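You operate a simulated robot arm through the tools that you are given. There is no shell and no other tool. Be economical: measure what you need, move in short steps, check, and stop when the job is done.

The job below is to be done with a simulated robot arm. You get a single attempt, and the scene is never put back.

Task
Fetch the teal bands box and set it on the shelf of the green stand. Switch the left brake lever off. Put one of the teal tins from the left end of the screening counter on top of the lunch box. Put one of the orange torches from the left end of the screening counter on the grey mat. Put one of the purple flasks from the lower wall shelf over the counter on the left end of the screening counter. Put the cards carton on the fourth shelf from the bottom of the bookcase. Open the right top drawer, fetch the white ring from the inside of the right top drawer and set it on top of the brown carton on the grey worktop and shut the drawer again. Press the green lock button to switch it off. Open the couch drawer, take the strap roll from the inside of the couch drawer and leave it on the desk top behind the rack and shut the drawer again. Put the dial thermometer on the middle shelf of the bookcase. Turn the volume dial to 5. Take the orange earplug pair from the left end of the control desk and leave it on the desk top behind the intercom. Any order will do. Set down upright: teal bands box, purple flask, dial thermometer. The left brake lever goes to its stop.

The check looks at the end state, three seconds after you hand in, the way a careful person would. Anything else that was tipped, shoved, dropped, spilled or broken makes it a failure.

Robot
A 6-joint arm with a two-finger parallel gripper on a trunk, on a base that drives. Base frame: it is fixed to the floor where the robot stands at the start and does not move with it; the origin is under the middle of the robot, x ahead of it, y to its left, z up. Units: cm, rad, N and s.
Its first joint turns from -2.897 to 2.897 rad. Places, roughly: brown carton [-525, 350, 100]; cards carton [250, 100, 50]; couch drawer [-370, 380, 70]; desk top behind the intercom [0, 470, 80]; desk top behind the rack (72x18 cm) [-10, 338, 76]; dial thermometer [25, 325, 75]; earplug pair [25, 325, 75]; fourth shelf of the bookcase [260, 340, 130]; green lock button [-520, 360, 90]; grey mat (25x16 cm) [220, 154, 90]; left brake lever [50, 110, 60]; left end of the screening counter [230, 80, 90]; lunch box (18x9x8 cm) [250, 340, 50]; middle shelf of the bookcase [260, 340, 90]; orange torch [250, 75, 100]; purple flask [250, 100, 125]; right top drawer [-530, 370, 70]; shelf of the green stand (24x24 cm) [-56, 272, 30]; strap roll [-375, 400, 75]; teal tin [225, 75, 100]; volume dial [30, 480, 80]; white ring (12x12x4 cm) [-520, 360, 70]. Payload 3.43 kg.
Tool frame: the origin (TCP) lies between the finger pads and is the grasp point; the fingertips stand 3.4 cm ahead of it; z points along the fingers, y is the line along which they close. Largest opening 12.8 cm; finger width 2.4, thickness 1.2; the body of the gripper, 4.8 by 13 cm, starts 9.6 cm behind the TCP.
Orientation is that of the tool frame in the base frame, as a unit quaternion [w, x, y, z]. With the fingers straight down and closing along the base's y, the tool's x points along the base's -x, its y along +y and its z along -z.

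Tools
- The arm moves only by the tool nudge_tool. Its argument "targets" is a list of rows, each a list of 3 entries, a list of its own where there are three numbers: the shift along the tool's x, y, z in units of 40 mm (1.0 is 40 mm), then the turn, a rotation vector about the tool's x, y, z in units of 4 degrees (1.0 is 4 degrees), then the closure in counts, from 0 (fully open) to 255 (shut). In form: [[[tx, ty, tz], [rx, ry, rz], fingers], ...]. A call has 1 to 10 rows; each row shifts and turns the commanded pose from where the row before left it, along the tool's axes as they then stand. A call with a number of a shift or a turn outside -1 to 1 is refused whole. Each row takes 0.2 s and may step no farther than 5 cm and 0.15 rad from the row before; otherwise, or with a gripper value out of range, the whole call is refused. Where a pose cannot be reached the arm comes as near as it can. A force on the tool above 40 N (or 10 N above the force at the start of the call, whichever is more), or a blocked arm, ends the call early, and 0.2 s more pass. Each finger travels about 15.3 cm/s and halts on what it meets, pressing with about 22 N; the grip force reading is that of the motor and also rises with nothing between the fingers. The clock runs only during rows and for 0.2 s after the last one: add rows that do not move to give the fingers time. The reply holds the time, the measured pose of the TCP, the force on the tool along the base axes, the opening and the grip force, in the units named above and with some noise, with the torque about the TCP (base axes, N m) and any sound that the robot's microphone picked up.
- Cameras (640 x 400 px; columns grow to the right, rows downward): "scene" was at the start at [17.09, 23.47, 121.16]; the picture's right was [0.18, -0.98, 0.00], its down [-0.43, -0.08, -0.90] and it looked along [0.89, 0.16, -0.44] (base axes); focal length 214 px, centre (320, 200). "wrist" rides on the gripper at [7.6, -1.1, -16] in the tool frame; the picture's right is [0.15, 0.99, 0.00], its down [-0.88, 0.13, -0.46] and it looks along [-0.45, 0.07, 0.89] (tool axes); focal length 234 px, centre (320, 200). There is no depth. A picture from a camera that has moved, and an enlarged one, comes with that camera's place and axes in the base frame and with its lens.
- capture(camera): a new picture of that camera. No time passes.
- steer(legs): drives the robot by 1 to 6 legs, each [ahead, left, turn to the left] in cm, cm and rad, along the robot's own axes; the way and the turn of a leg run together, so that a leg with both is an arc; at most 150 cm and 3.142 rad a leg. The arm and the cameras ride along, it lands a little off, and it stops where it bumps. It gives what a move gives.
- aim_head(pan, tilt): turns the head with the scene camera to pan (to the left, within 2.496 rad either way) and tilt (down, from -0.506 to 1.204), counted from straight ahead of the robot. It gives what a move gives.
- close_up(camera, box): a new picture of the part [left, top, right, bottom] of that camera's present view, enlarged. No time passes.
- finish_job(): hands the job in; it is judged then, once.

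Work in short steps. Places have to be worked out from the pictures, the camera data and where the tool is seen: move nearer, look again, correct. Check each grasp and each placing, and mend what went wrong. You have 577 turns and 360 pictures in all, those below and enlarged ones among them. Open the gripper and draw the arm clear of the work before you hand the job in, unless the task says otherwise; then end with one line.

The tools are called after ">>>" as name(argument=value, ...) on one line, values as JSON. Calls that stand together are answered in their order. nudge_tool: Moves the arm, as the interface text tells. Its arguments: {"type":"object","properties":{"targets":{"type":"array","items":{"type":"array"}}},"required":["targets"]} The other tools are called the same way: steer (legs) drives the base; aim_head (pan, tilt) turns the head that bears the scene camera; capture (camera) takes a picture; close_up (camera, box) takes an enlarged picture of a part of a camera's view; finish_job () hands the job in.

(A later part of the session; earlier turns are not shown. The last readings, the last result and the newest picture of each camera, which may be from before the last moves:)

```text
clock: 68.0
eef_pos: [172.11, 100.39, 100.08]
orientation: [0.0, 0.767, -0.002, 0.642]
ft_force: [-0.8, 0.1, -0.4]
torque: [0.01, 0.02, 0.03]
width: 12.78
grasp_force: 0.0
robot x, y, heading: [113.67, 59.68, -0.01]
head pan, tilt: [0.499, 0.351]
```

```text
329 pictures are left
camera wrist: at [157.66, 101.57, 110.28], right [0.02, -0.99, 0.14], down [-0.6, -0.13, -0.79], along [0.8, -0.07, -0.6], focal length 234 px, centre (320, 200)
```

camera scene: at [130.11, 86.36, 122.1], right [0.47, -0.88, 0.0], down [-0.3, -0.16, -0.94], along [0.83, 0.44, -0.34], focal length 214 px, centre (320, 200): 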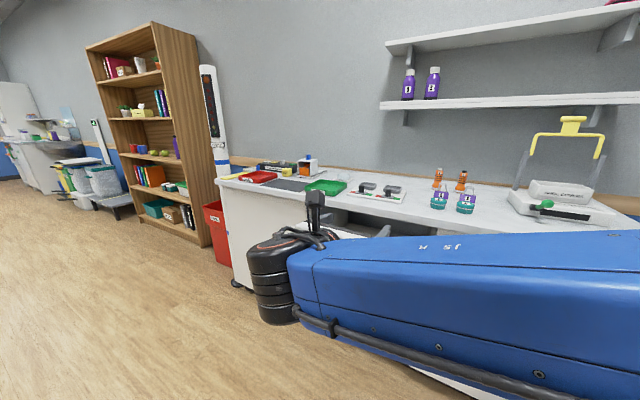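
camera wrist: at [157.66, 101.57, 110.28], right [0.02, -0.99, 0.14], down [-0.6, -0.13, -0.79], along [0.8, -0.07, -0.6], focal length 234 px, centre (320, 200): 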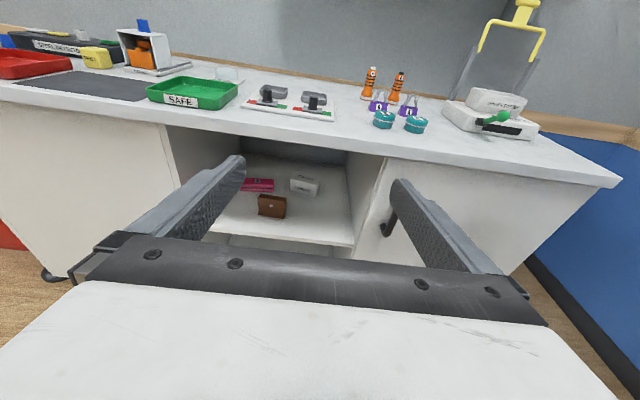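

Both views are clear now. I zoom on the tins/torches and the wall-shelf flasks for triangulation.

>>> close_up(camera="scene", box=[400, 150, 500, 212])

>>> close_up(camera="wrist", box=[350, 55, 450, 145])

>>> close_up(camera="scene", box=[370, 50, 500, 131])

>>> close_up(camera="scene", box=[210, 150, 410, 275])

```text
6.40 times, centred on (450, 181) of scene
camera zoom: at [130.11, 86.36, 122.1], right [0.47, -0.88, 0.0], down [-0.3, -0.16, -0.94], along [0.83, 0.44, -0.34], focal length 1373 px, centre (-512, 322)
```

zoom: 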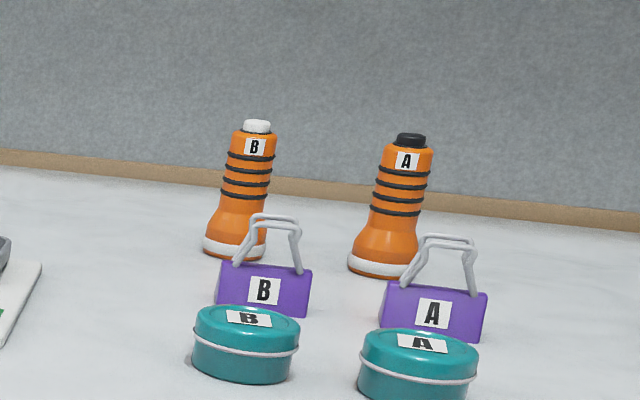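

```text
4.44 times, centred on (400, 100) of wrist
camera zoom: at [157.66, 101.57, 110.28], right [0.02, -0.99, 0.14], down [-0.6, -0.13, -0.79], along [0.8, -0.07, -0.6], focal length 1041 px, centre (-36, 644)
```

zoom: 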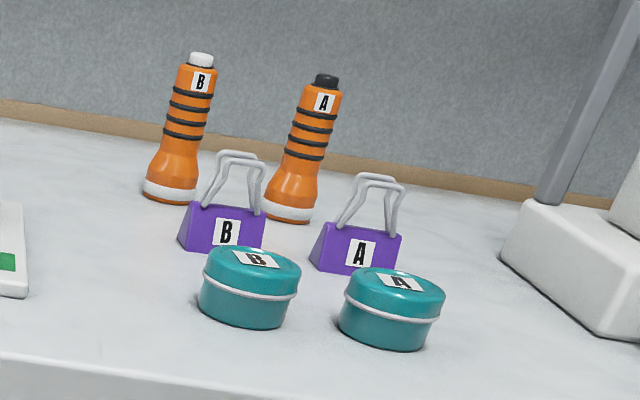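

```text
4.92 times, centred on (435, 90) of scene
camera zoom: at [130.11, 86.36, 122.1], right [0.47, -0.88, 0.0], down [-0.3, -0.16, -0.94], along [0.83, 0.44, -0.34], focal length 1056 px, centre (-246, 739)
```

zoom: 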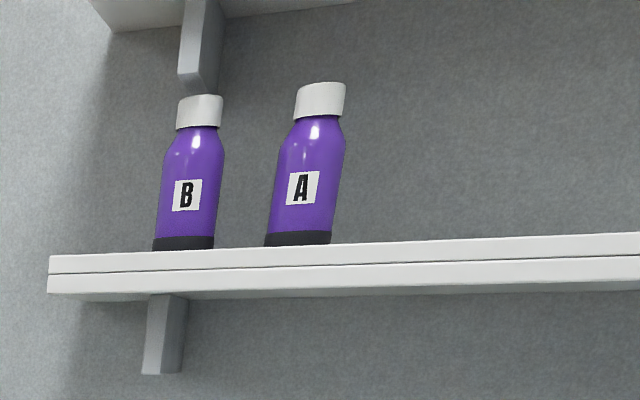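

```text
3.20 times, centred on (310, 212) of scene
camera zoom: at [130.11, 86.36, 122.1], right [0.47, -0.88, 0.0], down [-0.3, -0.16, -0.94], along [0.83, 0.44, -0.34], focal length 686 px, centre (352, 160)
```

zoom: 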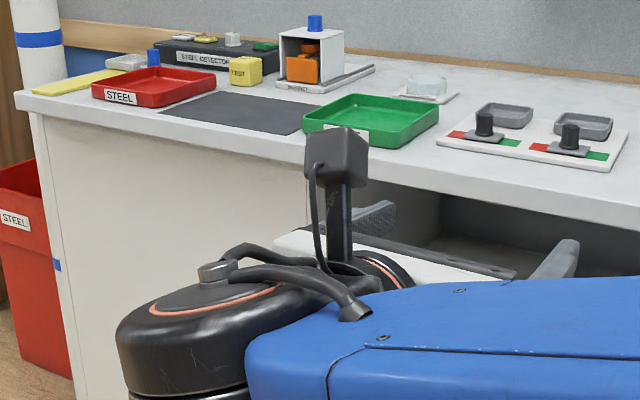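

Triangulated: counter top z≈90, torch B top at (252.8,83.5,100), tin B (223.5,82.8,~93), flasks on shelf z≈131. I raise the tool 12 cm and drive up to the counter.

>>> nudge_tool(targets=[[[0.985, 0, -0.174], [0, 0, 0], 0], [[0.985, 0, -0.174], [0, 0, 0], 0], [[0.985, 0, -0.174], [0, 0, 0], 0]])

>>> steer(legs=[[0, 18, 0.008], [46, 0, 0]])

>>> capture(camera="wrist")

>>> capture(camera="scene")

```text
clock: 68.8
eef_pos: [172.18, 100.28, 112.0]
orientation: [0.002, 0.767, -0.003, 0.642]
ft_force: [-0.3, -0.1, -0.4]
torque: [0.02, 0.02, 0.0]
width: 12.81
grasp_force: 0.0
robot x, y, heading: [113.96, 60.56, -0.009]
head pan, tilt: [0.499, 0.351]
```

```text
clock: 72.7
eef_pos: [217.9, 118.99, 111.96]
orientation: [-0.002, 0.767, 0.001, 0.642]
ft_force: [0.3, -0.6, -0.2]
torque: [0.01, -0.04, 0.0]
width: 12.81
grasp_force: 0.0
robot x, y, heading: [159.69, 78.1, -0.001]
head pan, tilt: [0.499, 0.351]
```

```text
324 pictures are left
camera wrist: at [203.47, 120.05, 122.23], right [0.03, -0.99, 0.14], down [-0.6, -0.13, -0.79], along [0.8, -0.06, -0.6], focal length 234 px, centre (320, 200)
```

wrist: 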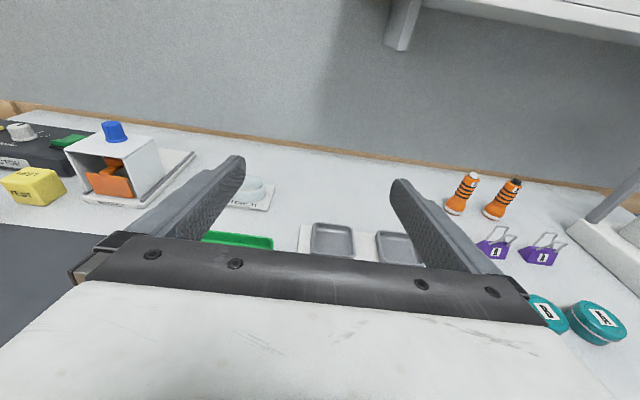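

```text
323 pictures are left
camera scene: at [176.03, 104.61, 122.1], right [0.48, -0.88, 0.0], down [-0.3, -0.16, -0.94], along [0.82, 0.45, -0.34], focal length 214 px, centre (320, 200)
```

scene: 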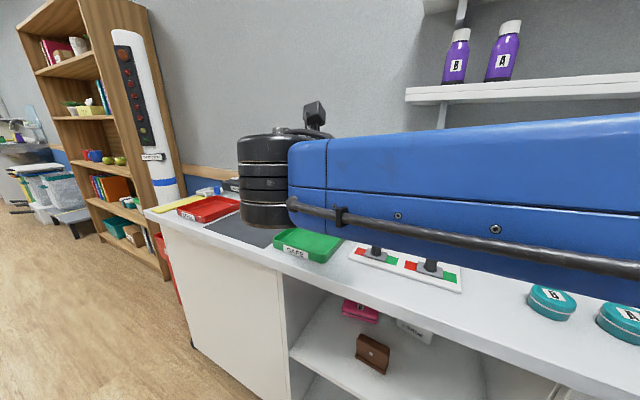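

Torch B is at az≈0 which is near the wrist limit, so I shift the base 28 cm right, keeping the arm to the left-front.

>>> steer(legs=[[0, -28, 0]])

>>> nudge_tool(targets=[[[0, 0, 0], [0, -1, 0], 115], [[0, 0, 0], [0, -1, 0], 115], [[0, 0, 0], [0, -1, 0], 115], [[0, 0, 0], [0, -1, 0], 115], [[0, 0, 0], [0, -1, 0], 115], [[0, 0, 0], [0, -1, 0], 115], [[0, 0, 0], [0, -1, 0], 115], [[0, 0, 0], [0, -1, 0], 115]])

>>> capture(camera="wrist")

```text
clock: 74.6
eef_pos: [217.94, 91.15, 112.06]
orientation: [-0.001, 0.767, -0.001, 0.641]
ft_force: [0.5, 0.7, -0.4]
torque: [0.02, 0.0, 0.06]
width: 12.79
grasp_force: 0.1
robot x, y, heading: [159.72, 50.25, 0.002]
head pan, tilt: [0.499, 0.351]
```

```text
clock: 76.4
eef_pos: [217.99, 91.2, 111.98]
orientation: [-0.001, 0.914, 0.0, 0.406]
ft_force: [0.4, -0.2, -0.5]
torque: [0.03, 0.01, 0.01]
width: 7.04
grasp_force: 0.1
robot x, y, heading: [159.8, 50.78, -0.005]
head pan, tilt: [0.499, 0.351]
```

```text
322 pictures are left
camera wrist: at [211.21, 92.32, 128.3], right [0.1, -0.99, 0.11], down [-0.93, -0.13, -0.35], along [0.36, -0.06, -0.93], focal length 234 px, centre (320, 200)
```

wrist: 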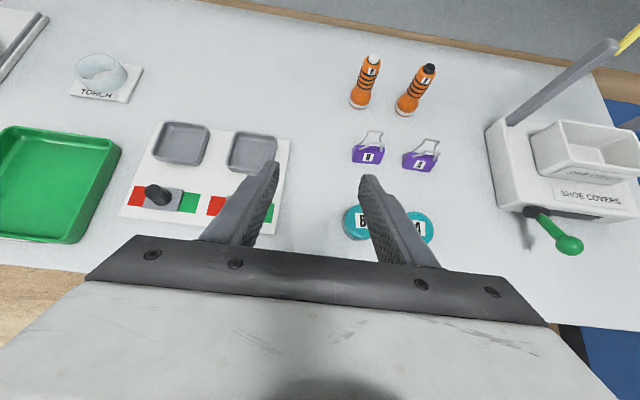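

Torch B stands at about (250.3,83.6), z 90–100. I move to a pre-grasp 12 cm back along the tool axis.

>>> nudge_tool(targets=[[[0.458, 0.317, 0.9125], [0, 0, 0], 115], [[0.458, 0.317, 0.9125], [0, 0, 0], 115], [[0.458, 0.317, 0.9125], [0, 0, 0], 115], [[0.458, 0.317, 0.9125], [0, 0, 0], 115], [[0.458, 0.317, 0.9125], [0, 0, 0], 115], [[0.458, 0.317, 0.9125], [0, 0, 0], 115]])

>>> capture(camera="wrist")

```text
clock: 77.8
eef_pos: [241.71, 83.61, 105.29]
orientation: [-0.001, 0.914, -0.001, 0.406]
ft_force: [-0.2, 1.1, 0.0]
torque: [0.0, 0.01, -0.03]
width: 7.05
grasp_force: 0.1
robot x, y, heading: [160.09, 50.55, -0.005]
head pan, tilt: [0.499, 0.351]
```

```text
321 pictures are left
camera wrist: at [234.77, 84.73, 121.7], right [0.1, -0.99, 0.11], down [-0.93, -0.13, -0.35], along [0.36, -0.06, -0.93], focal length 234 px, centre (320, 200)
```

wrist: 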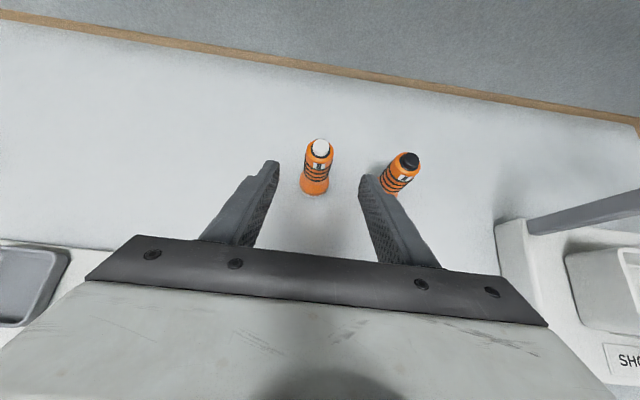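

Torch B centred at (249.2,83.6). I advance along the tool axis and close.

>>> nudge_tool(targets=[[[-0.07, 0, 0.695], [0, 0, 0], 115], [[-0.07, 0, 0.695], [0, 0, 0], 115], [[-0.07, 0, 0.695], [0, 0, 0], 115], [[-0.07, 0, 0.695], [0, 0, 0], 115], [[0, 0, 0], [0, 0, 0], 255], [[0, 0, 0], [0, 0, 0], 255], [[0, 0, 0], [0, 0, 0], 255]])

>>> capture(camera="wrist")

```text
clock: 79.4
eef_pos: [249.18, 83.66, 96.95]
orientation: [-0.001, 0.914, -0.001, 0.405]
ft_force: [1.1, -1.1, 0.1]
torque: [-0.03, 0.0, 0.01]
width: 3.07
grasp_force: 21.9
robot x, y, heading: [159.47, 50.74, -0.004]
head pan, tilt: [0.499, 0.351]
```

```text
320 pictures are left
camera wrist: at [242.32, 84.77, 113.38], right [0.1, -0.99, 0.11], down [-0.93, -0.13, -0.35], along [0.36, -0.06, -0.93], focal length 234 px, centre (320, 200)
```

wrist: 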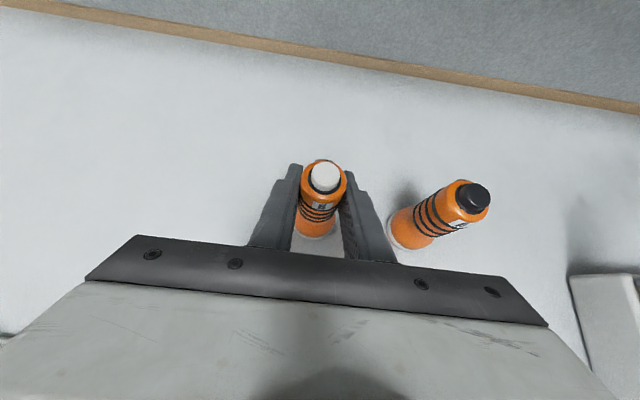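

Torch gripped at 3.07 cm. I lift it, draw back from the shelf, then shift the base left toward the mat.

>>> nudge_tool(targets=[[[0.742, 0, -0.67], [0, 0, 0], 255], [[0.742, 0, -0.67], [0, 0, 0], 255], [[0.742, 0, -0.67], [0, 0, 0], 255], [[-0.67, 0, -0.742], [0, 0, 0], 255], [[-0.67, 0, -0.742], [0, 0, 0], 255], [[-0.67, 0, -0.742], [0, 0, 0], 255], [[-0.67, 0, -0.742], [0, 0, 0], 255], [[-0.67, 0, -0.742], [0, 0, 0], 255], [[-0.67, 0, -0.742], [0, 0, 0], 255], [[0.742, 0, -0.67], [0, 0, 0], 255]])

>>> steer(legs=[[0, 42, 0]])

>>> capture(camera="wrist")

>>> capture(camera="scene")

```text
clock: 81.6
eef_pos: [225.14, 83.7, 113.02]
orientation: [-0.001, 0.914, 0.0, 0.406]
ft_force: [0.4, 0.0, -1.8]
torque: [-0.01, 0.03, 0.01]
width: 3.05
grasp_force: 22.0
robot x, y, heading: [159.72, 51.03, -0.0]
head pan, tilt: [0.499, 0.351]
```

```text
clock: 84.2
eef_pos: [225.25, 125.18, 113.08]
orientation: [-0.001, 0.914, 0.0, 0.406]
ft_force: [0.2, -0.4, -0.9]
torque: [0.01, 0.0, 0.02]
width: 3.07
grasp_force: 21.9
robot x, y, heading: [159.84, 92.2, -0.003]
head pan, tilt: [0.499, 0.351]
```

```text
319 pictures are left
camera wrist: at [218.45, 126.27, 129.44], right [0.1, -0.99, 0.11], down [-0.93, -0.13, -0.35], along [0.36, -0.06, -0.93], focal length 234 px, centre (320, 200)
```

wrist: 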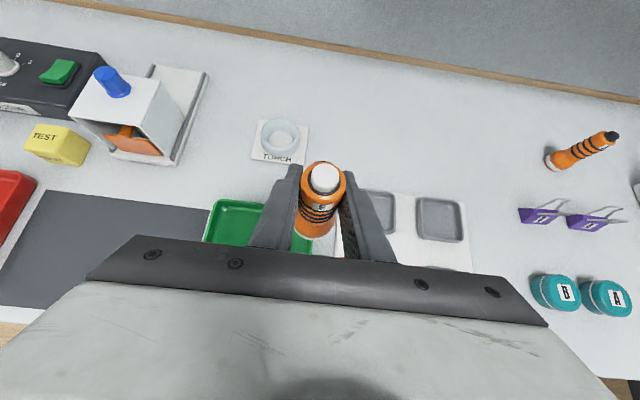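

```text
318 pictures are left
camera scene: at [176.18, 118.47, 122.1], right [0.48, -0.88, 0.0], down [-0.3, -0.16, -0.94], along [0.83, 0.45, -0.34], focal length 214 px, centre (320, 200)
```

scene: 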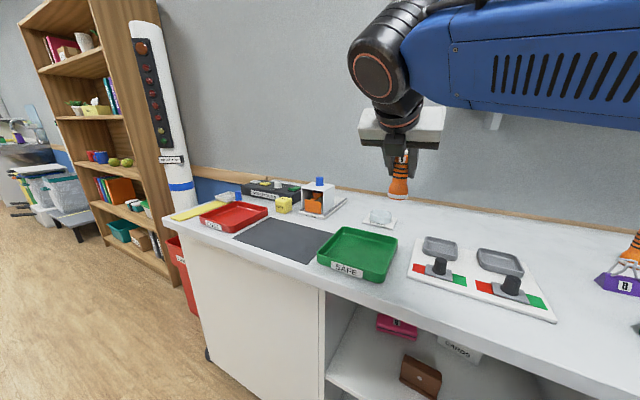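

The mat centre is at about (219.5,153.5). I move the torch over it and lower.

>>> nudge_tool(targets=[[[-0.115, -0.884, -0.128], [0, 0, 0], 255], [[-0.115, -0.884, -0.128], [0, 0, 0], 255], [[-0.115, -0.884, -0.128], [0, 0, 0], 255], [[-0.115, -0.884, -0.128], [0, 0, 0], 255], [[-0.115, -0.884, -0.128], [0, 0, 0], 255], [[-0.115, -0.884, -0.128], [0, 0, 0], 255], [[-0.115, -0.884, -0.128], [0, 0, 0], 255], [[-0.115, -0.884, -0.128], [0, 0, 0], 255], [[-0.742, 0, 0.67], [0, 0, 0], 255], [[-0.742, 0, 0.67], [0, 0, 0], 255]])

>>> capture(camera="scene")

>>> capture(camera="wrist")

```text
clock: 86.4
eef_pos: [219.71, 153.44, 105.23]
orientation: [-0.001, 0.914, 0.0, 0.406]
ft_force: [0.1, -0.3, -1.8]
torque: [0.01, -0.02, -0.02]
width: 3.01
grasp_force: 22.1
robot x, y, heading: [159.82, 92.27, -0.004]
head pan, tilt: [0.499, 0.351]
```

```text
317 pictures are left
camera scene: at [176.17, 118.49, 122.1], right [0.48, -0.88, 0.0], down [-0.3, -0.16, -0.94], along [0.83, 0.45, -0.34], focal length 214 px, centre (320, 200)
```

scene: 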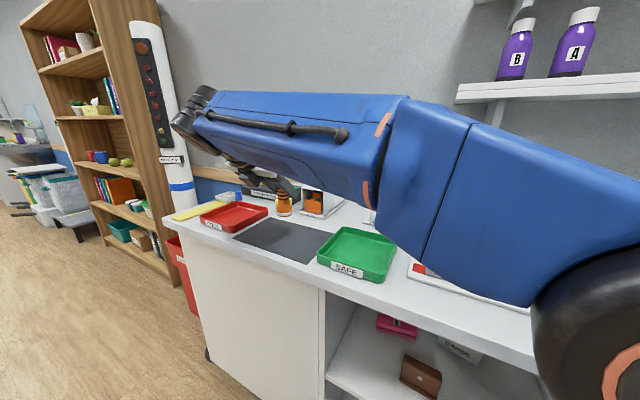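

```text
316 pictures are left
camera wrist: at [212.86, 154.62, 121.52], right [0.1, -0.99, 0.11], down [-0.93, -0.13, -0.35], along [0.36, -0.06, -0.93], focal length 234 px, centre (320, 200)
```

wrist: 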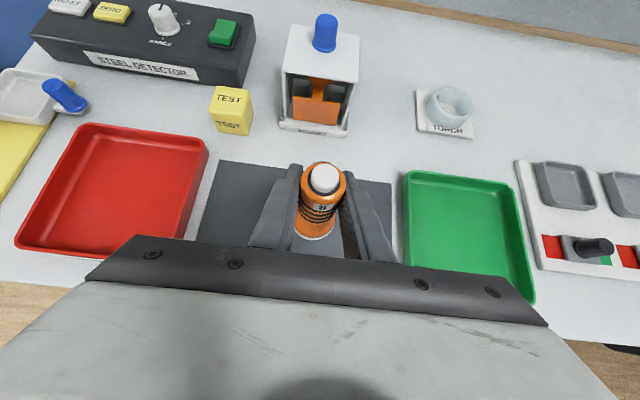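

It's over the mat. I lower 6.5 cm, then check.

>>> nudge_tool(targets=[[[-0.371, 0, 0.335], [0, 0, 0], 255], [[-0.371, 0, 0.335], [0, 0, 0], 255], [[-0.371, 0, 0.335], [0, 0, 0], 255], [[-0.186, 0, 0.168], [0, 0, 0], 255]])

>>> nudge_tool(targets=[[[-0.056, 0, 0.05], [0, 0, 0], 255], [[-0.056, 0, 0.05], [0, 0, 0], 255]])

```text
clock: 87.4
eef_pos: [219.65, 153.54, 98.34]
orientation: [-0.001, 0.914, 0.0, 0.406]
ft_force: [0.6, 0.9, 0.0]
torque: [0.02, -0.02, -0.01]
width: 3.05
grasp_force: 21.7
robot x, y, heading: [159.89, 92.38, -0.002]
head pan, tilt: [0.499, 0.351]
```

```text
clock: 88.0
eef_pos: [219.74, 153.49, 97.53]
orientation: [-0.001, 0.914, -0.001, 0.405]
ft_force: [-0.2, -0.1, -1.3]
torque: [0.01, 0.0, -0.03]
width: 3.03
grasp_force: 21.5
robot x, y, heading: [159.97, 91.88, -0.003]
head pan, tilt: [0.499, 0.351]
```

>>> nudge_tool(targets=[[[-0.037, 0, 0.034], [0, 0, 0], 255], [[-0.037, 0, 0.034], [0, 0, 0], 255]])

>>> capture(camera="wrist")

```text
clock: 88.6
eef_pos: [219.66, 153.46, 97.37]
orientation: [-0.002, 0.914, 0.0, 0.406]
ft_force: [1.8, 1.2, 18.4]
torque: [-0.25, 0.0, -0.09]
width: 3.05
grasp_force: 22.0
robot x, y, heading: [160.18, 92.55, -0.002]
head pan, tilt: [0.499, 0.351]
```

```text
315 pictures are left
camera wrist: at [212.85, 154.52, 113.72], right [0.1, -0.99, 0.1], down [-0.93, -0.13, -0.35], along [0.36, -0.06, -0.93], focal length 234 px, centre (320, 200)
```

wrist: 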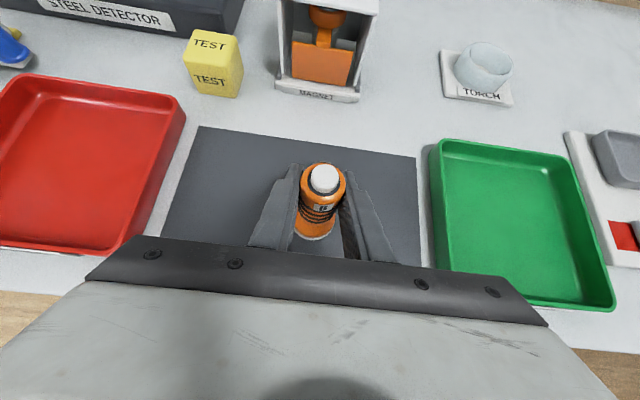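

Contact is made (18 N). I ease up a millimetre, open, and withdraw along the tool axis.

>>> nudge_tool(targets=[[[0.019, 0, -0.017], [0, 0, 0], 255], [[0, 0, 0], [0, 0, 0], 140], [[0, 0, 0], [0, 0, 0], 130], [[0, 0, -0.5], [0, 0, 0], 130], [[0, 0, -1], [0, 0, 0], 130], [[0, 0, -1], [0, 0, 0], 130], [[0, 0, -1], [0, 0, 0], 130]])

>>> capture(camera="wrist")

```text
clock: 90.2
eef_pos: [209.37, 153.45, 106.75]
orientation: [-0.002, 0.914, 0.0, 0.405]
ft_force: [0.7, -0.5, -0.1]
torque: [0.02, 0.01, -0.02]
width: 6.27
grasp_force: 0.0
robot x, y, heading: [160.0, 92.24, 0.002]
head pan, tilt: [0.499, 0.351]
```

```text
314 pictures are left
camera wrist: at [202.54, 154.6, 123.04], right [0.1, -0.99, 0.11], down [-0.93, -0.13, -0.35], along [0.36, -0.06, -0.93], focal length 234 px, centre (320, 200)
```

wrist: 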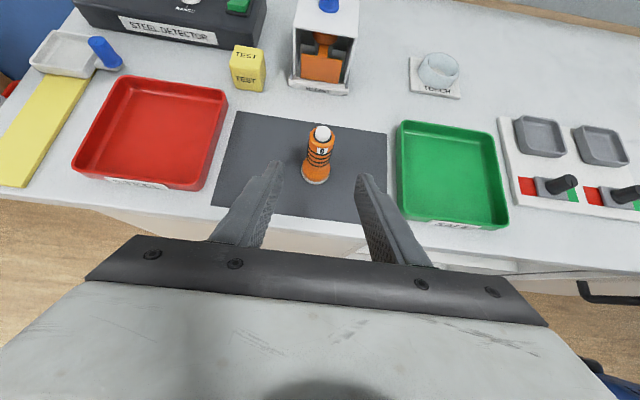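

The torch stands on the mat. Next the purple flask B on the wall shelf (≈(259.5,104), base z≈132). I raise and level the tool, then reposition the base.

>>> nudge_tool(targets=[[[0.632, 0, -0.569], [0, 1, 0], 60], [[0.67, 0, -0.523], [0, 1, 0], 60], [[0.705, 0, -0.475], [0, 1, 0], 60], [[0.736, 0, -0.425], [0, 1, 0], 60], [[0.764, 0, -0.373], [0, 1, 0], 60], [[0.788, 0, -0.318], [0, 1, 0], 60], [[0.808, 0, -0.263], [0, 1, 0], 60], [[0.825, 0, -0.206], [0, 1, 0], 60], [[0.837, 0, -0.148], [0, 1, 0], 60], [[0.845, 0, -0.089], [0, 1, 0], 60]])

>>> steer(legs=[[0, -36, 0], [7, 0, 0]])

>>> capture(camera="wrist")

>>> capture(camera="scene")

```text
clock: 92.4
eef_pos: [209.52, 153.25, 140.68]
orientation: [0.0, 0.72, -0.001, 0.694]
ft_force: [0.1, -1.6, 0.5]
torque: [0.0, 0.08, 0.12]
width: 9.79
grasp_force: 0.1
robot x, y, heading: [159.67, 92.0, -0.001]
head pan, tilt: [0.499, 0.351]
```

```text
clock: 95.3
eef_pos: [216.46, 117.27, 140.6]
orientation: [0.0, 0.721, -0.001, 0.693]
ft_force: [0.0, 0.1, -0.8]
torque: [0.01, -0.02, 0.02]
width: 9.79
grasp_force: 0.1
robot x, y, heading: [167.04, 56.2, -0.004]
head pan, tilt: [0.499, 0.351]
```

```text
313 pictures are left
camera wrist: at [200.71, 118.52, 148.84], right [0.01, -0.99, 0.14], down [-0.49, -0.13, -0.86], along [0.87, -0.07, -0.48], focal length 234 px, centre (320, 200)
```

wrist: 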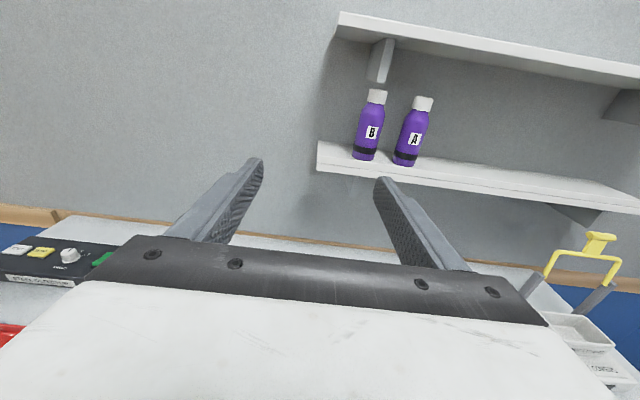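

```text
312 pictures are left
camera scene: at [183.15, 82.55, 122.1], right [0.48, -0.88, 0.0], down [-0.3, -0.16, -0.94], along [0.83, 0.45, -0.34], focal length 214 px, centre (320, 200)
```

scene: 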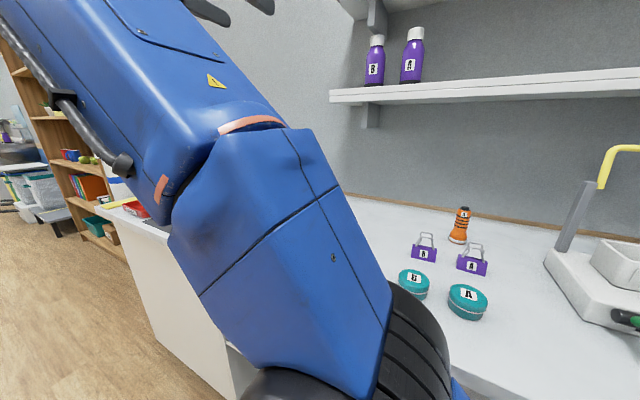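

Flask B is at (259,104.4), base z≈132.4, ~5.8 cm thick. I move to a pre-grasp in front of it.

>>> nudge_tool(targets=[[[-0.066, 0.461, 0.86], [0, 0, 0], 96], [[-0.066, 0.461, 0.86], [0, 0, 0], 96], [[-0.066, 0.461, 0.86], [0, 0, 0], 96], [[-0.066, 0.461, 0.86], [0, 0, 0], 96], [[-0.066, 0.461, 0.86], [0, 0, 0], 96], [[-0.066, 0.461, 0.86], [0, 0, 0], 96], [[-0.066, 0.461, 0.86], [0, 0, 0], 96]])

>>> capture(camera="wrist")

>>> capture(camera="scene")

```text
clock: 96.9
eef_pos: [240.56, 104.44, 137.87]
orientation: [-0.001, 0.72, 0.0, 0.694]
ft_force: [-0.4, -1.1, 0.0]
torque: [0.0, 0.0, -0.04]
width: 7.98
grasp_force: 0.2
robot x, y, heading: [166.73, 56.47, -0.001]
head pan, tilt: [0.499, 0.351]
```

```text
311 pictures are left
camera wrist: at [224.78, 105.65, 146.09], right [0.01, -0.99, 0.14], down [-0.49, -0.13, -0.86], along [0.87, -0.06, -0.48], focal length 234 px, centre (320, 200)
```

wrist: 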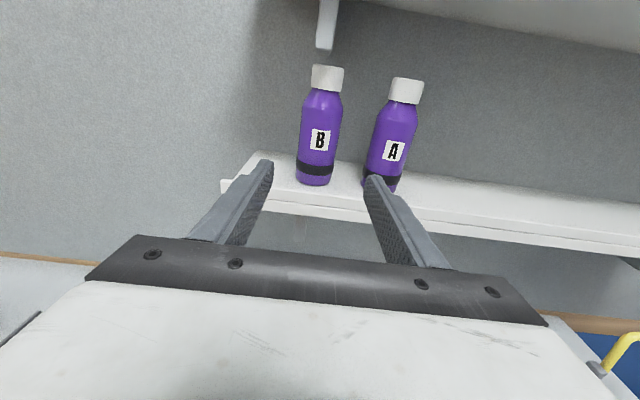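

```text
310 pictures are left
camera scene: at [183.12, 82.56, 122.1], right [0.48, -0.88, 0.0], down [-0.3, -0.16, -0.94], along [0.83, 0.45, -0.34], focal length 214 px, centre (320, 200)
```

scene: 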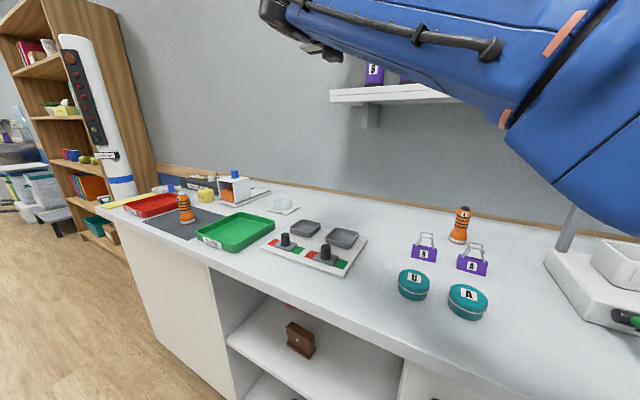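

Alignment is good (flask y≈104.65). I advance 17 cm, then close.

>>> nudge_tool(targets=[[[0, -0.06, 0.85], [0, 0, 0], 102], [[0, 0, 0.85], [0, 0, 0], 102], [[0, 0, 0.85], [0, 0, 0], 102], [[0, 0, 0.85], [0, 0, 0], 102], [[0, 0, 0.85], [0, 0, 0], 102]])

>>> capture(camera="wrist")

```text
clock: 98.1
eef_pos: [257.42, 104.47, 137.24]
orientation: [-0.001, 0.72, -0.001, 0.694]
ft_force: [-0.1, -0.5, 0.9]
torque: [0.01, 0.08, 0.03]
width: 7.68
grasp_force: 0.1
robot x, y, heading: [166.94, 56.26, -0.005]
head pan, tilt: [0.499, 0.351]
```

```text
309 pictures are left
camera wrist: at [241.62, 105.83, 145.42], right [0.01, -0.99, 0.14], down [-0.49, -0.13, -0.86], along [0.87, -0.06, -0.48], focal length 234 px, centre (320, 200)
```

wrist: 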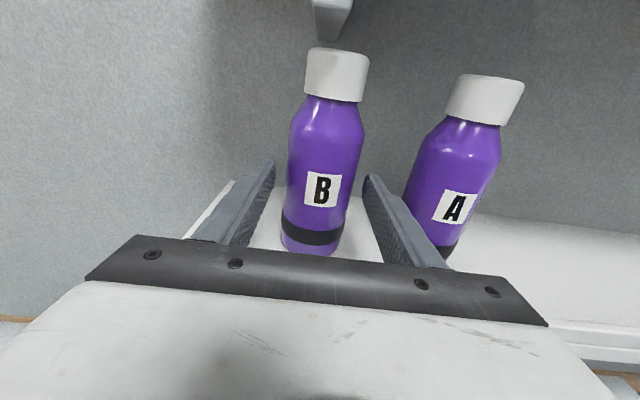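

The flask sits between the pads at TCP depth. I close the fingers.

>>> nudge_tool(targets=[[[0, 0, 0.1], [0, 0, 0], 102], [[0, 0, 0], [0, 0, 0], 255], [[0, 0, 0], [0, 0, 0], 255], [[0, 0, 0], [0, 0, 0], 255]])

>>> nudge_tool(targets=[[[0.5, 0, 0], [0, 0, 0], 255], [[0.5, 0, 0], [0, 0, 0], 255]])

>>> capture(camera="wrist")

```text
clock: 99.1
eef_pos: [257.77, 104.75, 137.18]
orientation: [-0.001, 0.72, 0.0, 0.694]
ft_force: [1.7, -0.2, 1.7]
torque: [-0.23, -0.17, -0.03]
width: 5.88
grasp_force: 22.1
robot x, y, heading: [166.86, 56.43, -0.006]
head pan, tilt: [0.499, 0.351]
```

```text
clock: 99.9
eef_pos: [254.32, 102.16, 143.44]
orientation: [-0.009, 0.714, -0.007, 0.7]
ft_force: [-0.2, 1.2, -3.4]
torque: [0.01, 0.03, -0.02]
width: 5.88
grasp_force: 22.2
robot x, y, heading: [165.36, 55.18, -0.01]
head pan, tilt: [0.499, 0.351]
stopped in row 2: the arm was blocked; the commanded pose is now the measured one
```

```text
308 pictures are left
camera wrist: at [238.31, 103.09, 151.44], right [0.01, -0.99, 0.12], down [-0.47, -0.11, -0.87], along [0.88, -0.05, -0.47], focal length 234 px, centre (320, 200)
```

wrist: 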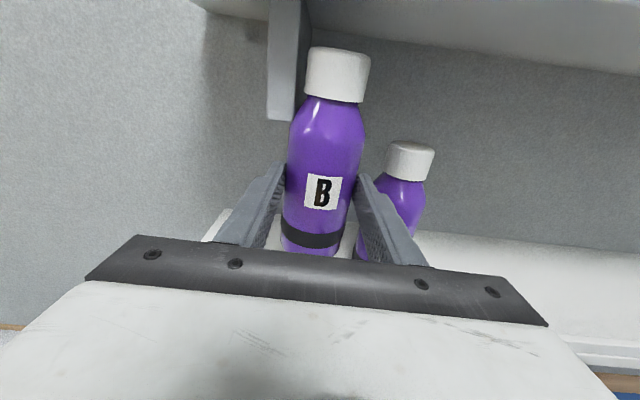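

The flask is gripped, but the arm was blocked during lift and the base shifted ~1.5 cm. I look at the scene before going on.

>>> capture(camera="scene")

```text
307 pictures are left
camera scene: at [180.67, 81.54, 122.3], right [0.47, -0.88, 0.0], down [-0.29, -0.16, -0.94], along [0.83, 0.44, -0.34], focal length 214 px, centre (320, 200)
```

scene: 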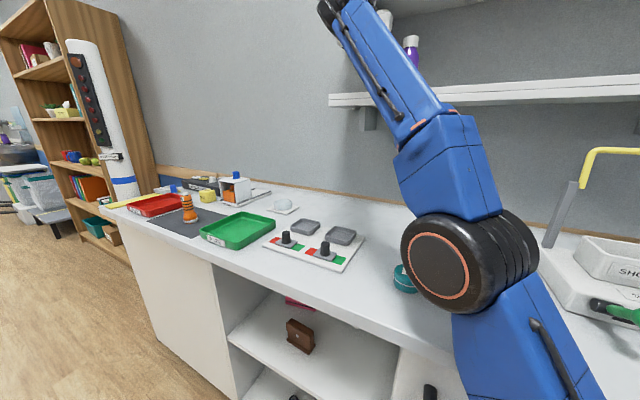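

The elbow has dropped low near the tins (an arm reconfiguration). I back the tool out in small steps and watch.

>>> nudge_tool(targets=[[[0, 0, -0.3], [0, 0, 0], 255]])

>>> capture(camera="scene")

```text
clock: 100.3
eef_pos: [255.84, 102.28, 141.79]
orientation: [-0.002, 0.718, -0.005, 0.696]
ft_force: [-0.3, 1.5, -2.0]
torque: [0.02, 0.07, -0.02]
width: 5.9
grasp_force: 22.2
robot x, y, heading: [166.13, 55.4, -0.014]
head pan, tilt: [0.499, 0.351]
```

```text
306 pictures are left
camera scene: at [182.6, 81.38, 122.12], right [0.47, -0.88, 0.0], down [-0.3, -0.16, -0.94], along [0.83, 0.44, -0.34], focal length 214 px, centre (320, 200)
```

scene: 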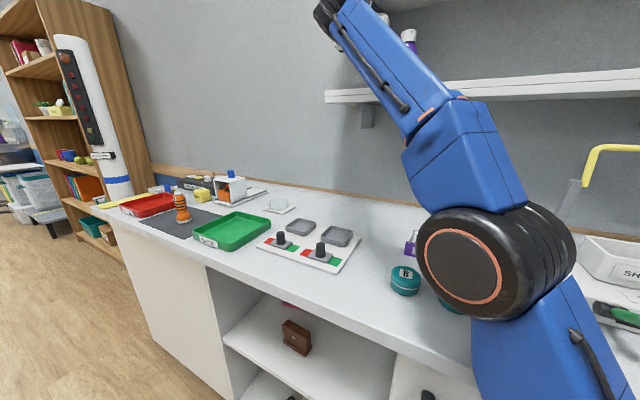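

The arm is almost straight (elbow over the counter's edge), so rather than bend it here I drive the base straight back, carrying the flask out of the shelf.

>>> steer(legs=[[-20, 1.5, 0], [-35, 0, 0]])

>>> capture(camera="wrist")

>>> capture(camera="scene")

```text
clock: 103.8
eef_pos: [200.51, 104.57, 141.95]
orientation: [-0.004, 0.719, -0.005, 0.695]
ft_force: [-0.1, 0.0, -2.6]
torque: [-0.01, 0.04, -0.01]
width: 5.89
grasp_force: 22.6
robot x, y, heading: [111.19, 57.8, -0.016]
head pan, tilt: [0.499, 0.351]
```

```text
305 pictures are left
camera wrist: at [184.75, 105.66, 150.04], right [0.0, -0.99, 0.13], down [-0.49, -0.12, -0.87], along [0.87, -0.06, -0.48], focal length 234 px, centre (320, 200)
```

wrist: 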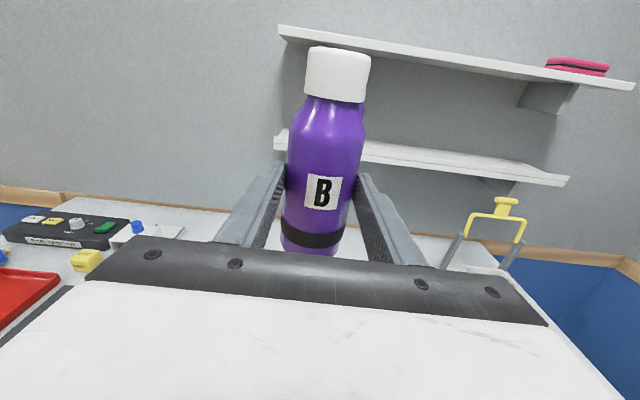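

```text
304 pictures are left
camera scene: at [127.43, 83.72, 122.1], right [0.47, -0.88, 0.0], down [-0.3, -0.16, -0.94], along [0.83, 0.44, -0.34], focal length 214 px, centre (320, 200)
```

scene: 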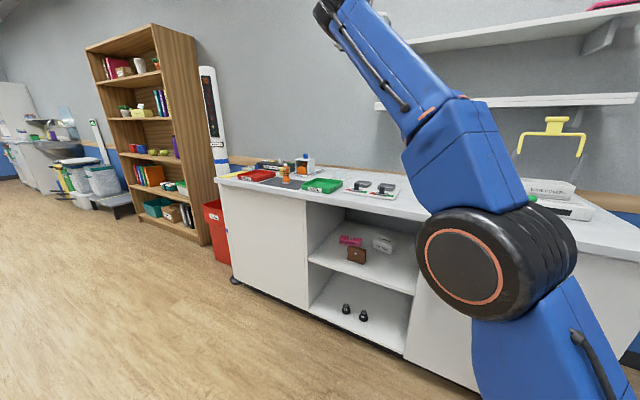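

The flask is safely out. Now in free space, I try to get the elbow back up by stretching past the straight pose and returning.

>>> nudge_tool(targets=[[[0, 0, 0.5], [0, 0, 0], 255], [[0, 0, 0.5], [0, 0, 0], 255], [[0, 0, 0.5], [0, 0, 0], 255]])

>>> capture(camera="scene")

```text
clock: 104.6
eef_pos: [205.73, 103.74, 140.45]
orientation: [-0.004, 0.718, -0.006, 0.696]
ft_force: [-0.3, -0.1, -1.5]
torque: [0.03, 0.11, -0.01]
width: 5.87
grasp_force: 21.6
out of reach, approached as far as the arm can: row 2, 3
robot x, y, heading: [110.8, 57.92, -0.014]
head pan, tilt: [0.499, 0.351]
```

```text
303 pictures are left
camera scene: at [127.4, 83.7, 122.1], right [0.47, -0.88, 0.0], down [-0.3, -0.16, -0.94], along [0.83, 0.44, -0.34], focal length 214 px, centre (320, 200)
```

scene: 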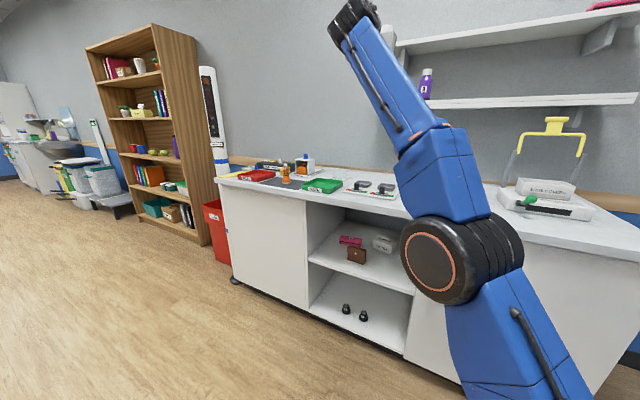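

Flask A still stands on the shelf. I pull back and see which way the elbow bends.

>>> nudge_tool(targets=[[[0, 0, -0.7], [0, 0, 0], 255], [[0, 0, -0.7], [0, 0, 0], 255], [[-0.7, 0, -0.7], [0, 0, 0], 255], [[-0.7, 0, -0.7], [0, 0, 0], 255]])

>>> capture(camera="scene")

```text
clock: 105.6
eef_pos: [194.59, 104.1, 134.98]
orientation: [-0.003, 0.719, -0.005, 0.695]
ft_force: [0.2, -0.1, -2.7]
torque: [-0.01, 0.04, -0.01]
width: 5.89
grasp_force: 21.5
robot x, y, heading: [110.58, 57.72, -0.011]
head pan, tilt: [0.499, 0.351]
```

```text
302 pictures are left
camera scene: at [127.46, 83.72, 122.09], right [0.47, -0.88, 0.0], down [-0.3, -0.16, -0.94], along [0.83, 0.44, -0.34], focal length 214 px, centre (320, 200)
```

scene: 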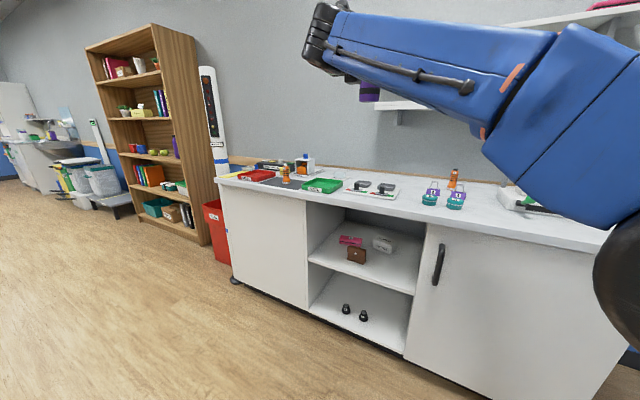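

The elbow is back up and all counter items look undisturbed. I lower and retract the flask, then drive to place it at the counter's left end near (220,64).

>>> nudge_tool(targets=[[[-0.797, 0, -0.41], [0, 0, 0], 255], [[-0.797, 0, -0.41], [0, 0, 0], 255], [[-0.797, 0, -0.41], [0, 0, 0], 255], [[-0.797, 0, -0.41], [0, 0, 0], 255], [[-0.797, 0, -0.41], [0, 0, 0], 255], [[-0.797, 0, -0.41], [0, 0, 0], 255], [[-0.797, 0, -0.41], [0, 0, 0], 255], [[-0.797, 0, -0.41], [0, 0, 0], 255]])

>>> steer(legs=[[0, -24, 0.013], [34, 0, 0]])

>>> capture(camera="wrist")

>>> capture(camera="scene")

```text
clock: 107.4
eef_pos: [180.51, 104.45, 110.03]
orientation: [-0.003, 0.719, -0.006, 0.695]
ft_force: [-0.2, -1.3, -3.3]
torque: [-0.01, 0.07, 0.02]
width: 5.9
grasp_force: 22.5
robot x, y, heading: [111.14, 57.59, -0.016]
head pan, tilt: [0.499, 0.351]
```

```text
clock: 111.0
eef_pos: [213.75, 81.25, 109.92]
orientation: [-0.009, 0.718, 0.0, 0.696]
ft_force: [-0.3, -0.8, -2.7]
torque: [0.0, 0.1, -0.02]
width: 5.89
grasp_force: 22.2
robot x, y, heading: [144.58, 33.26, 0.001]
head pan, tilt: [0.499, 0.351]
```

```text
301 pictures are left
camera wrist: at [197.92, 82.11, 118.14], right [0.02, -0.99, 0.13], down [-0.48, -0.13, -0.87], along [0.88, -0.05, -0.48], focal length 234 px, centre (320, 200)
```

wrist: 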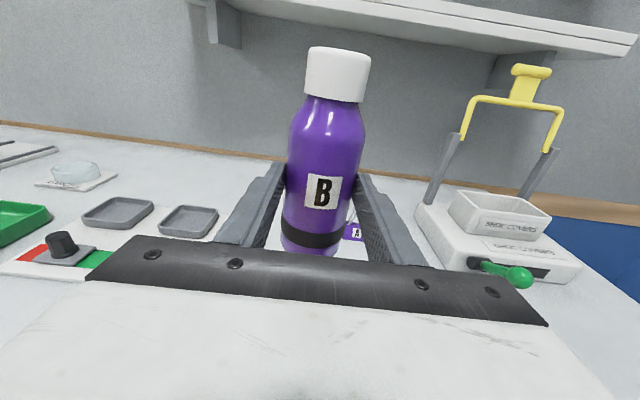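

```text
300 pictures are left
camera scene: at [160.92, 59.77, 122.1], right [0.48, -0.88, 0.0], down [-0.3, -0.17, -0.94], along [0.82, 0.45, -0.34], focal length 214 px, centre (320, 200)
```

scene: 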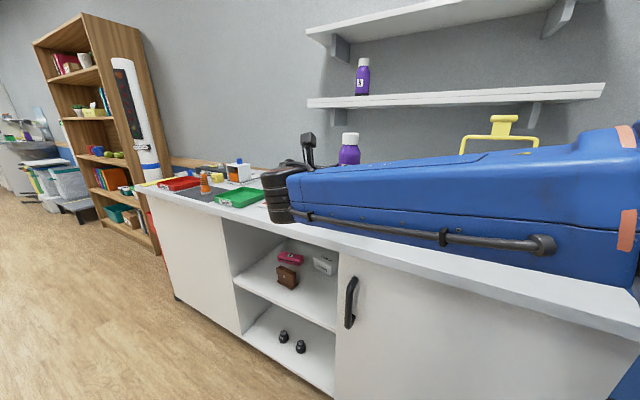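

Area at (220,63) is free between tin A and the shoe-cover machine. I move right over it and lower to z≈97.

>>> nudge_tool(targets=[[[0, 0.91, 0.31], [0, 0, 0], 255], [[0, 0.91, 0.31], [0, 0, 0], 255], [[0, 0.91, 0.31], [0, 0, 0], 255], [[0, 0.91, 0.31], [0, 0, 0], 255], [[0, 0.91, 0.31], [0, 0, 0], 255], [[-0.8, 0, 0.03], [0, 0, 0], 255], [[-0.8, 0, 0.03], [0, 0, 0], 255], [[-0.8, 0, 0.03], [0, 0, 0], 255]])

>>> capture(camera="wrist")

>>> capture(camera="scene")

```text
clock: 112.8
eef_pos: [220.16, 63.11, 100.05]
orientation: [-0.01, 0.719, 0.0, 0.695]
ft_force: [-0.6, -0.3, -2.7]
torque: [-0.01, 0.1, 0.04]
width: 5.9
grasp_force: 21.8
robot x, y, heading: [144.62, 33.31, -0.001]
head pan, tilt: [0.499, 0.351]
```

```text
299 pictures are left
camera wrist: at [204.36, 64.07, 108.09], right [0.02, -0.99, 0.13], down [-0.48, -0.12, -0.87], along [0.88, -0.05, -0.48], focal length 234 px, centre (320, 200)
```

wrist: 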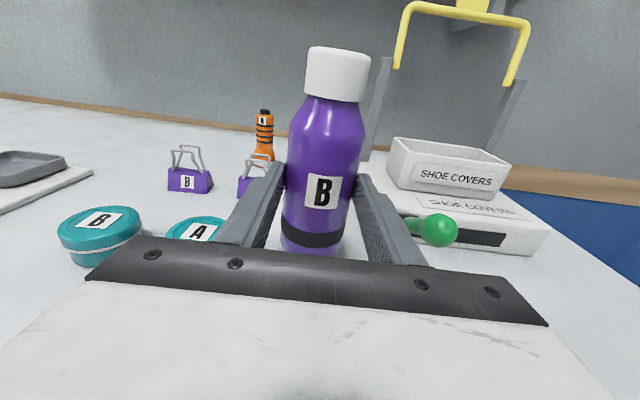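

```text
298 pictures are left
camera scene: at [160.91, 59.75, 122.1], right [0.48, -0.88, 0.0], down [-0.3, -0.16, -0.94], along [0.82, 0.45, -0.34], focal length 214 px, centre (320, 200)
```

scene: 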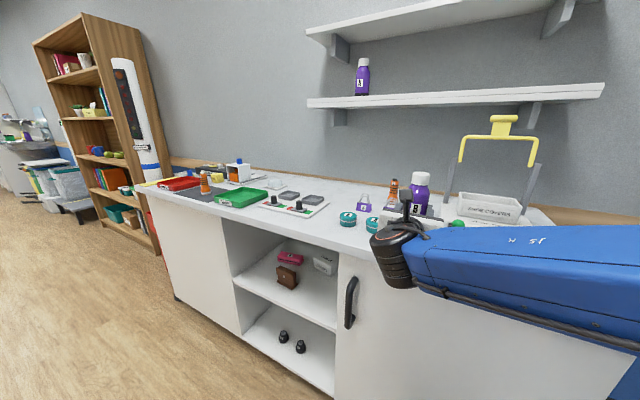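

Clear all round. I lower slowly until contact.

>>> nudge_tool(targets=[[[-0.5, 0, 0.02], [0, 0, 0], 255], [[-0.375, 0, 0.015], [0, 0, 0], 255], [[-0.1, 0, 0], [0, 0, 0], 255]])

>>> nudge_tool(targets=[[[-0.075, 0, 0], [0, 0, 0], 255], [[-0.075, 0, 0], [0, 0, 0], 255]])

```text
clock: 113.6
eef_pos: [220.04, 63.07, 96.15]
orientation: [-0.009, 0.717, 0.0, 0.697]
ft_force: [1.4, 0.9, 21.0]
torque: [-0.51, -0.64, -0.1]
width: 5.94
grasp_force: 22.5
robot x, y, heading: [144.75, 33.57, -0.0]
head pan, tilt: [0.499, 0.351]
```

```text
clock: 114.2
eef_pos: [220.08, 63.3, 95.6]
orientation: [-0.009, 0.718, 0.0, 0.696]
ft_force: [-0.8, -1.4, 20.3]
torque: [-0.53, -0.62, -0.16]
width: 5.93
grasp_force: 21.7
robot x, y, heading: [144.79, 33.21, -0.002]
head pan, tilt: [0.499, 0.351]
```

Contact reached. I open to 8 cm and withdraw straight back.

>>> nudge_tool(targets=[[[0.03, 0, 0], [0, 0, 0], 255], [[0, 0, 0], [0, 0, 0], 150], [[0, 0, 0], [0, 0, 0], 100], [[0, 0, 0], [0, 0, 0], 100], [[0, 0, -0.5], [0, 0, 0], 100], [[0, 0, -1], [0, 0, 0], 100], [[0, 0, -1], [0, 0, 0], 100], [[0, 0, -1], [0, 0, 0], 100]])

>>> capture(camera="wrist")

```text
clock: 116.0
eef_pos: [206.13, 62.96, 96.12]
orientation: [-0.009, 0.719, 0.0, 0.695]
ft_force: [-0.7, -0.4, -1.0]
torque: [-0.01, 0.02, 0.02]
width: 7.77
grasp_force: 0.1
robot x, y, heading: [144.84, 33.25, 0.001]
head pan, tilt: [0.499, 0.351]
```

```text
297 pictures are left
camera wrist: at [190.33, 63.93, 104.21], right [0.02, -0.99, 0.13], down [-0.48, -0.12, -0.87], along [0.88, -0.05, -0.48], focal length 234 px, centre (320, 200)
```

wrist: 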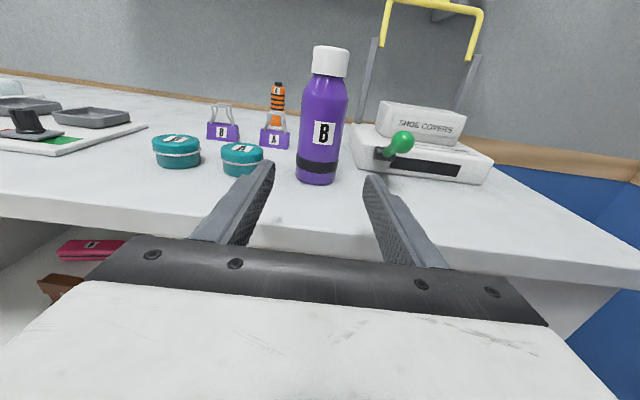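

The flask stands upright. Now tin B: I tilt the tool down to 60° and move over toward it.

>>> nudge_tool(targets=[[[0.5, -0.7, 0], [0, -1, 0], 115], [[0.5, -0.7, 0], [0, -1, 0], 115], [[0.5, -0.7, 0], [0, -1, 0], 115], [[0.5, -0.7, 0], [0, -1, 0], 115], [[0.5, -0.7, 0], [0, -1, 0], 115], [[0.5, -0.7, 0], [0, -1, 0], 115], [[0.5, -0.7, 0], [0, -1, 0], 115]])

>>> capture(camera="wrist")

```text
clock: 117.6
eef_pos: [209.31, 82.65, 109.9]
orientation: [-0.008, 0.866, 0.002, 0.5]
ft_force: [-0.7, -0.5, 1.0]
torque: [0.03, -0.01, 0.03]
width: 7.03
grasp_force: 0.0
robot x, y, heading: [144.96, 33.3, -0.002]
head pan, tilt: [0.499, 0.351]
```

```text
296 pictures are left
camera wrist: at [199.21, 83.45, 124.49], right [0.08, -0.99, 0.11], down [-0.83, -0.13, -0.54], along [0.55, -0.05, -0.84], focal length 234 px, centre (320, 200)
```

wrist: 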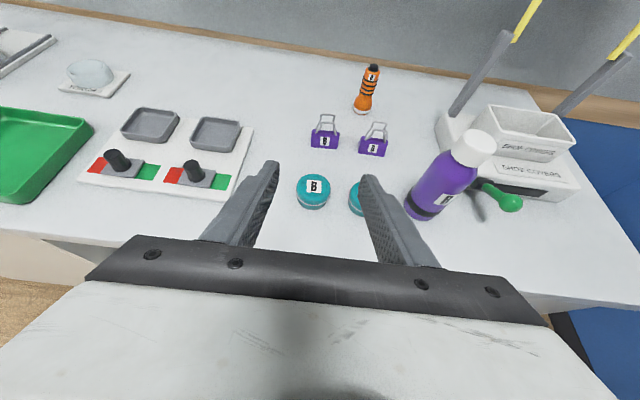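

Tin B top is at (222,82.8,93.5). I descend onto it, stopping slightly high.

>>> nudge_tool(targets=[[[-0.4, 0, 0.895], [0, 0, 0], 115], [[-0.4, 0, 0.895], [0, 0, 0], 115], [[-0.4, 0, 0.895], [0, 0, 0], 115], [[-0.4, 0, 0.895], [0, 0, 0], 115], [[-0.4, 0, 0.895], [0, 0, 0], 115]])

>>> capture(camera="wrist")

```text
clock: 118.8
eef_pos: [220.7, 82.82, 93.8]
orientation: [-0.01, 0.865, 0.003, 0.501]
ft_force: [-0.7, -0.1, 0.2]
torque: [0.02, 0.04, -0.03]
width: 7.03
grasp_force: 0.1
robot x, y, heading: [144.9, 33.51, 0.001]
head pan, tilt: [0.499, 0.351]
```

```text
295 pictures are left
camera wrist: at [210.54, 83.74, 108.41], right [0.09, -0.99, 0.11], down [-0.83, -0.13, -0.54], along [0.55, -0.05, -0.84], focal length 234 px, centre (320, 200)
```

wrist: 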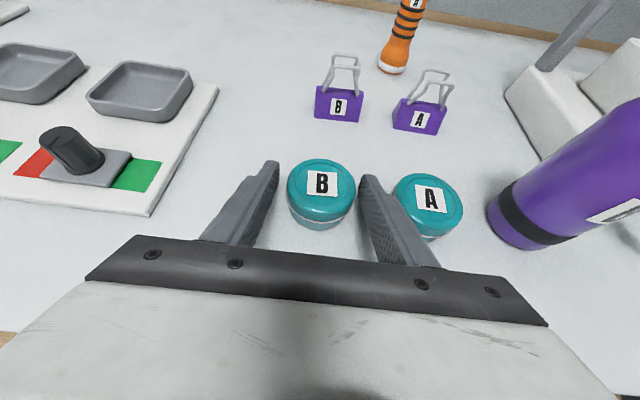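

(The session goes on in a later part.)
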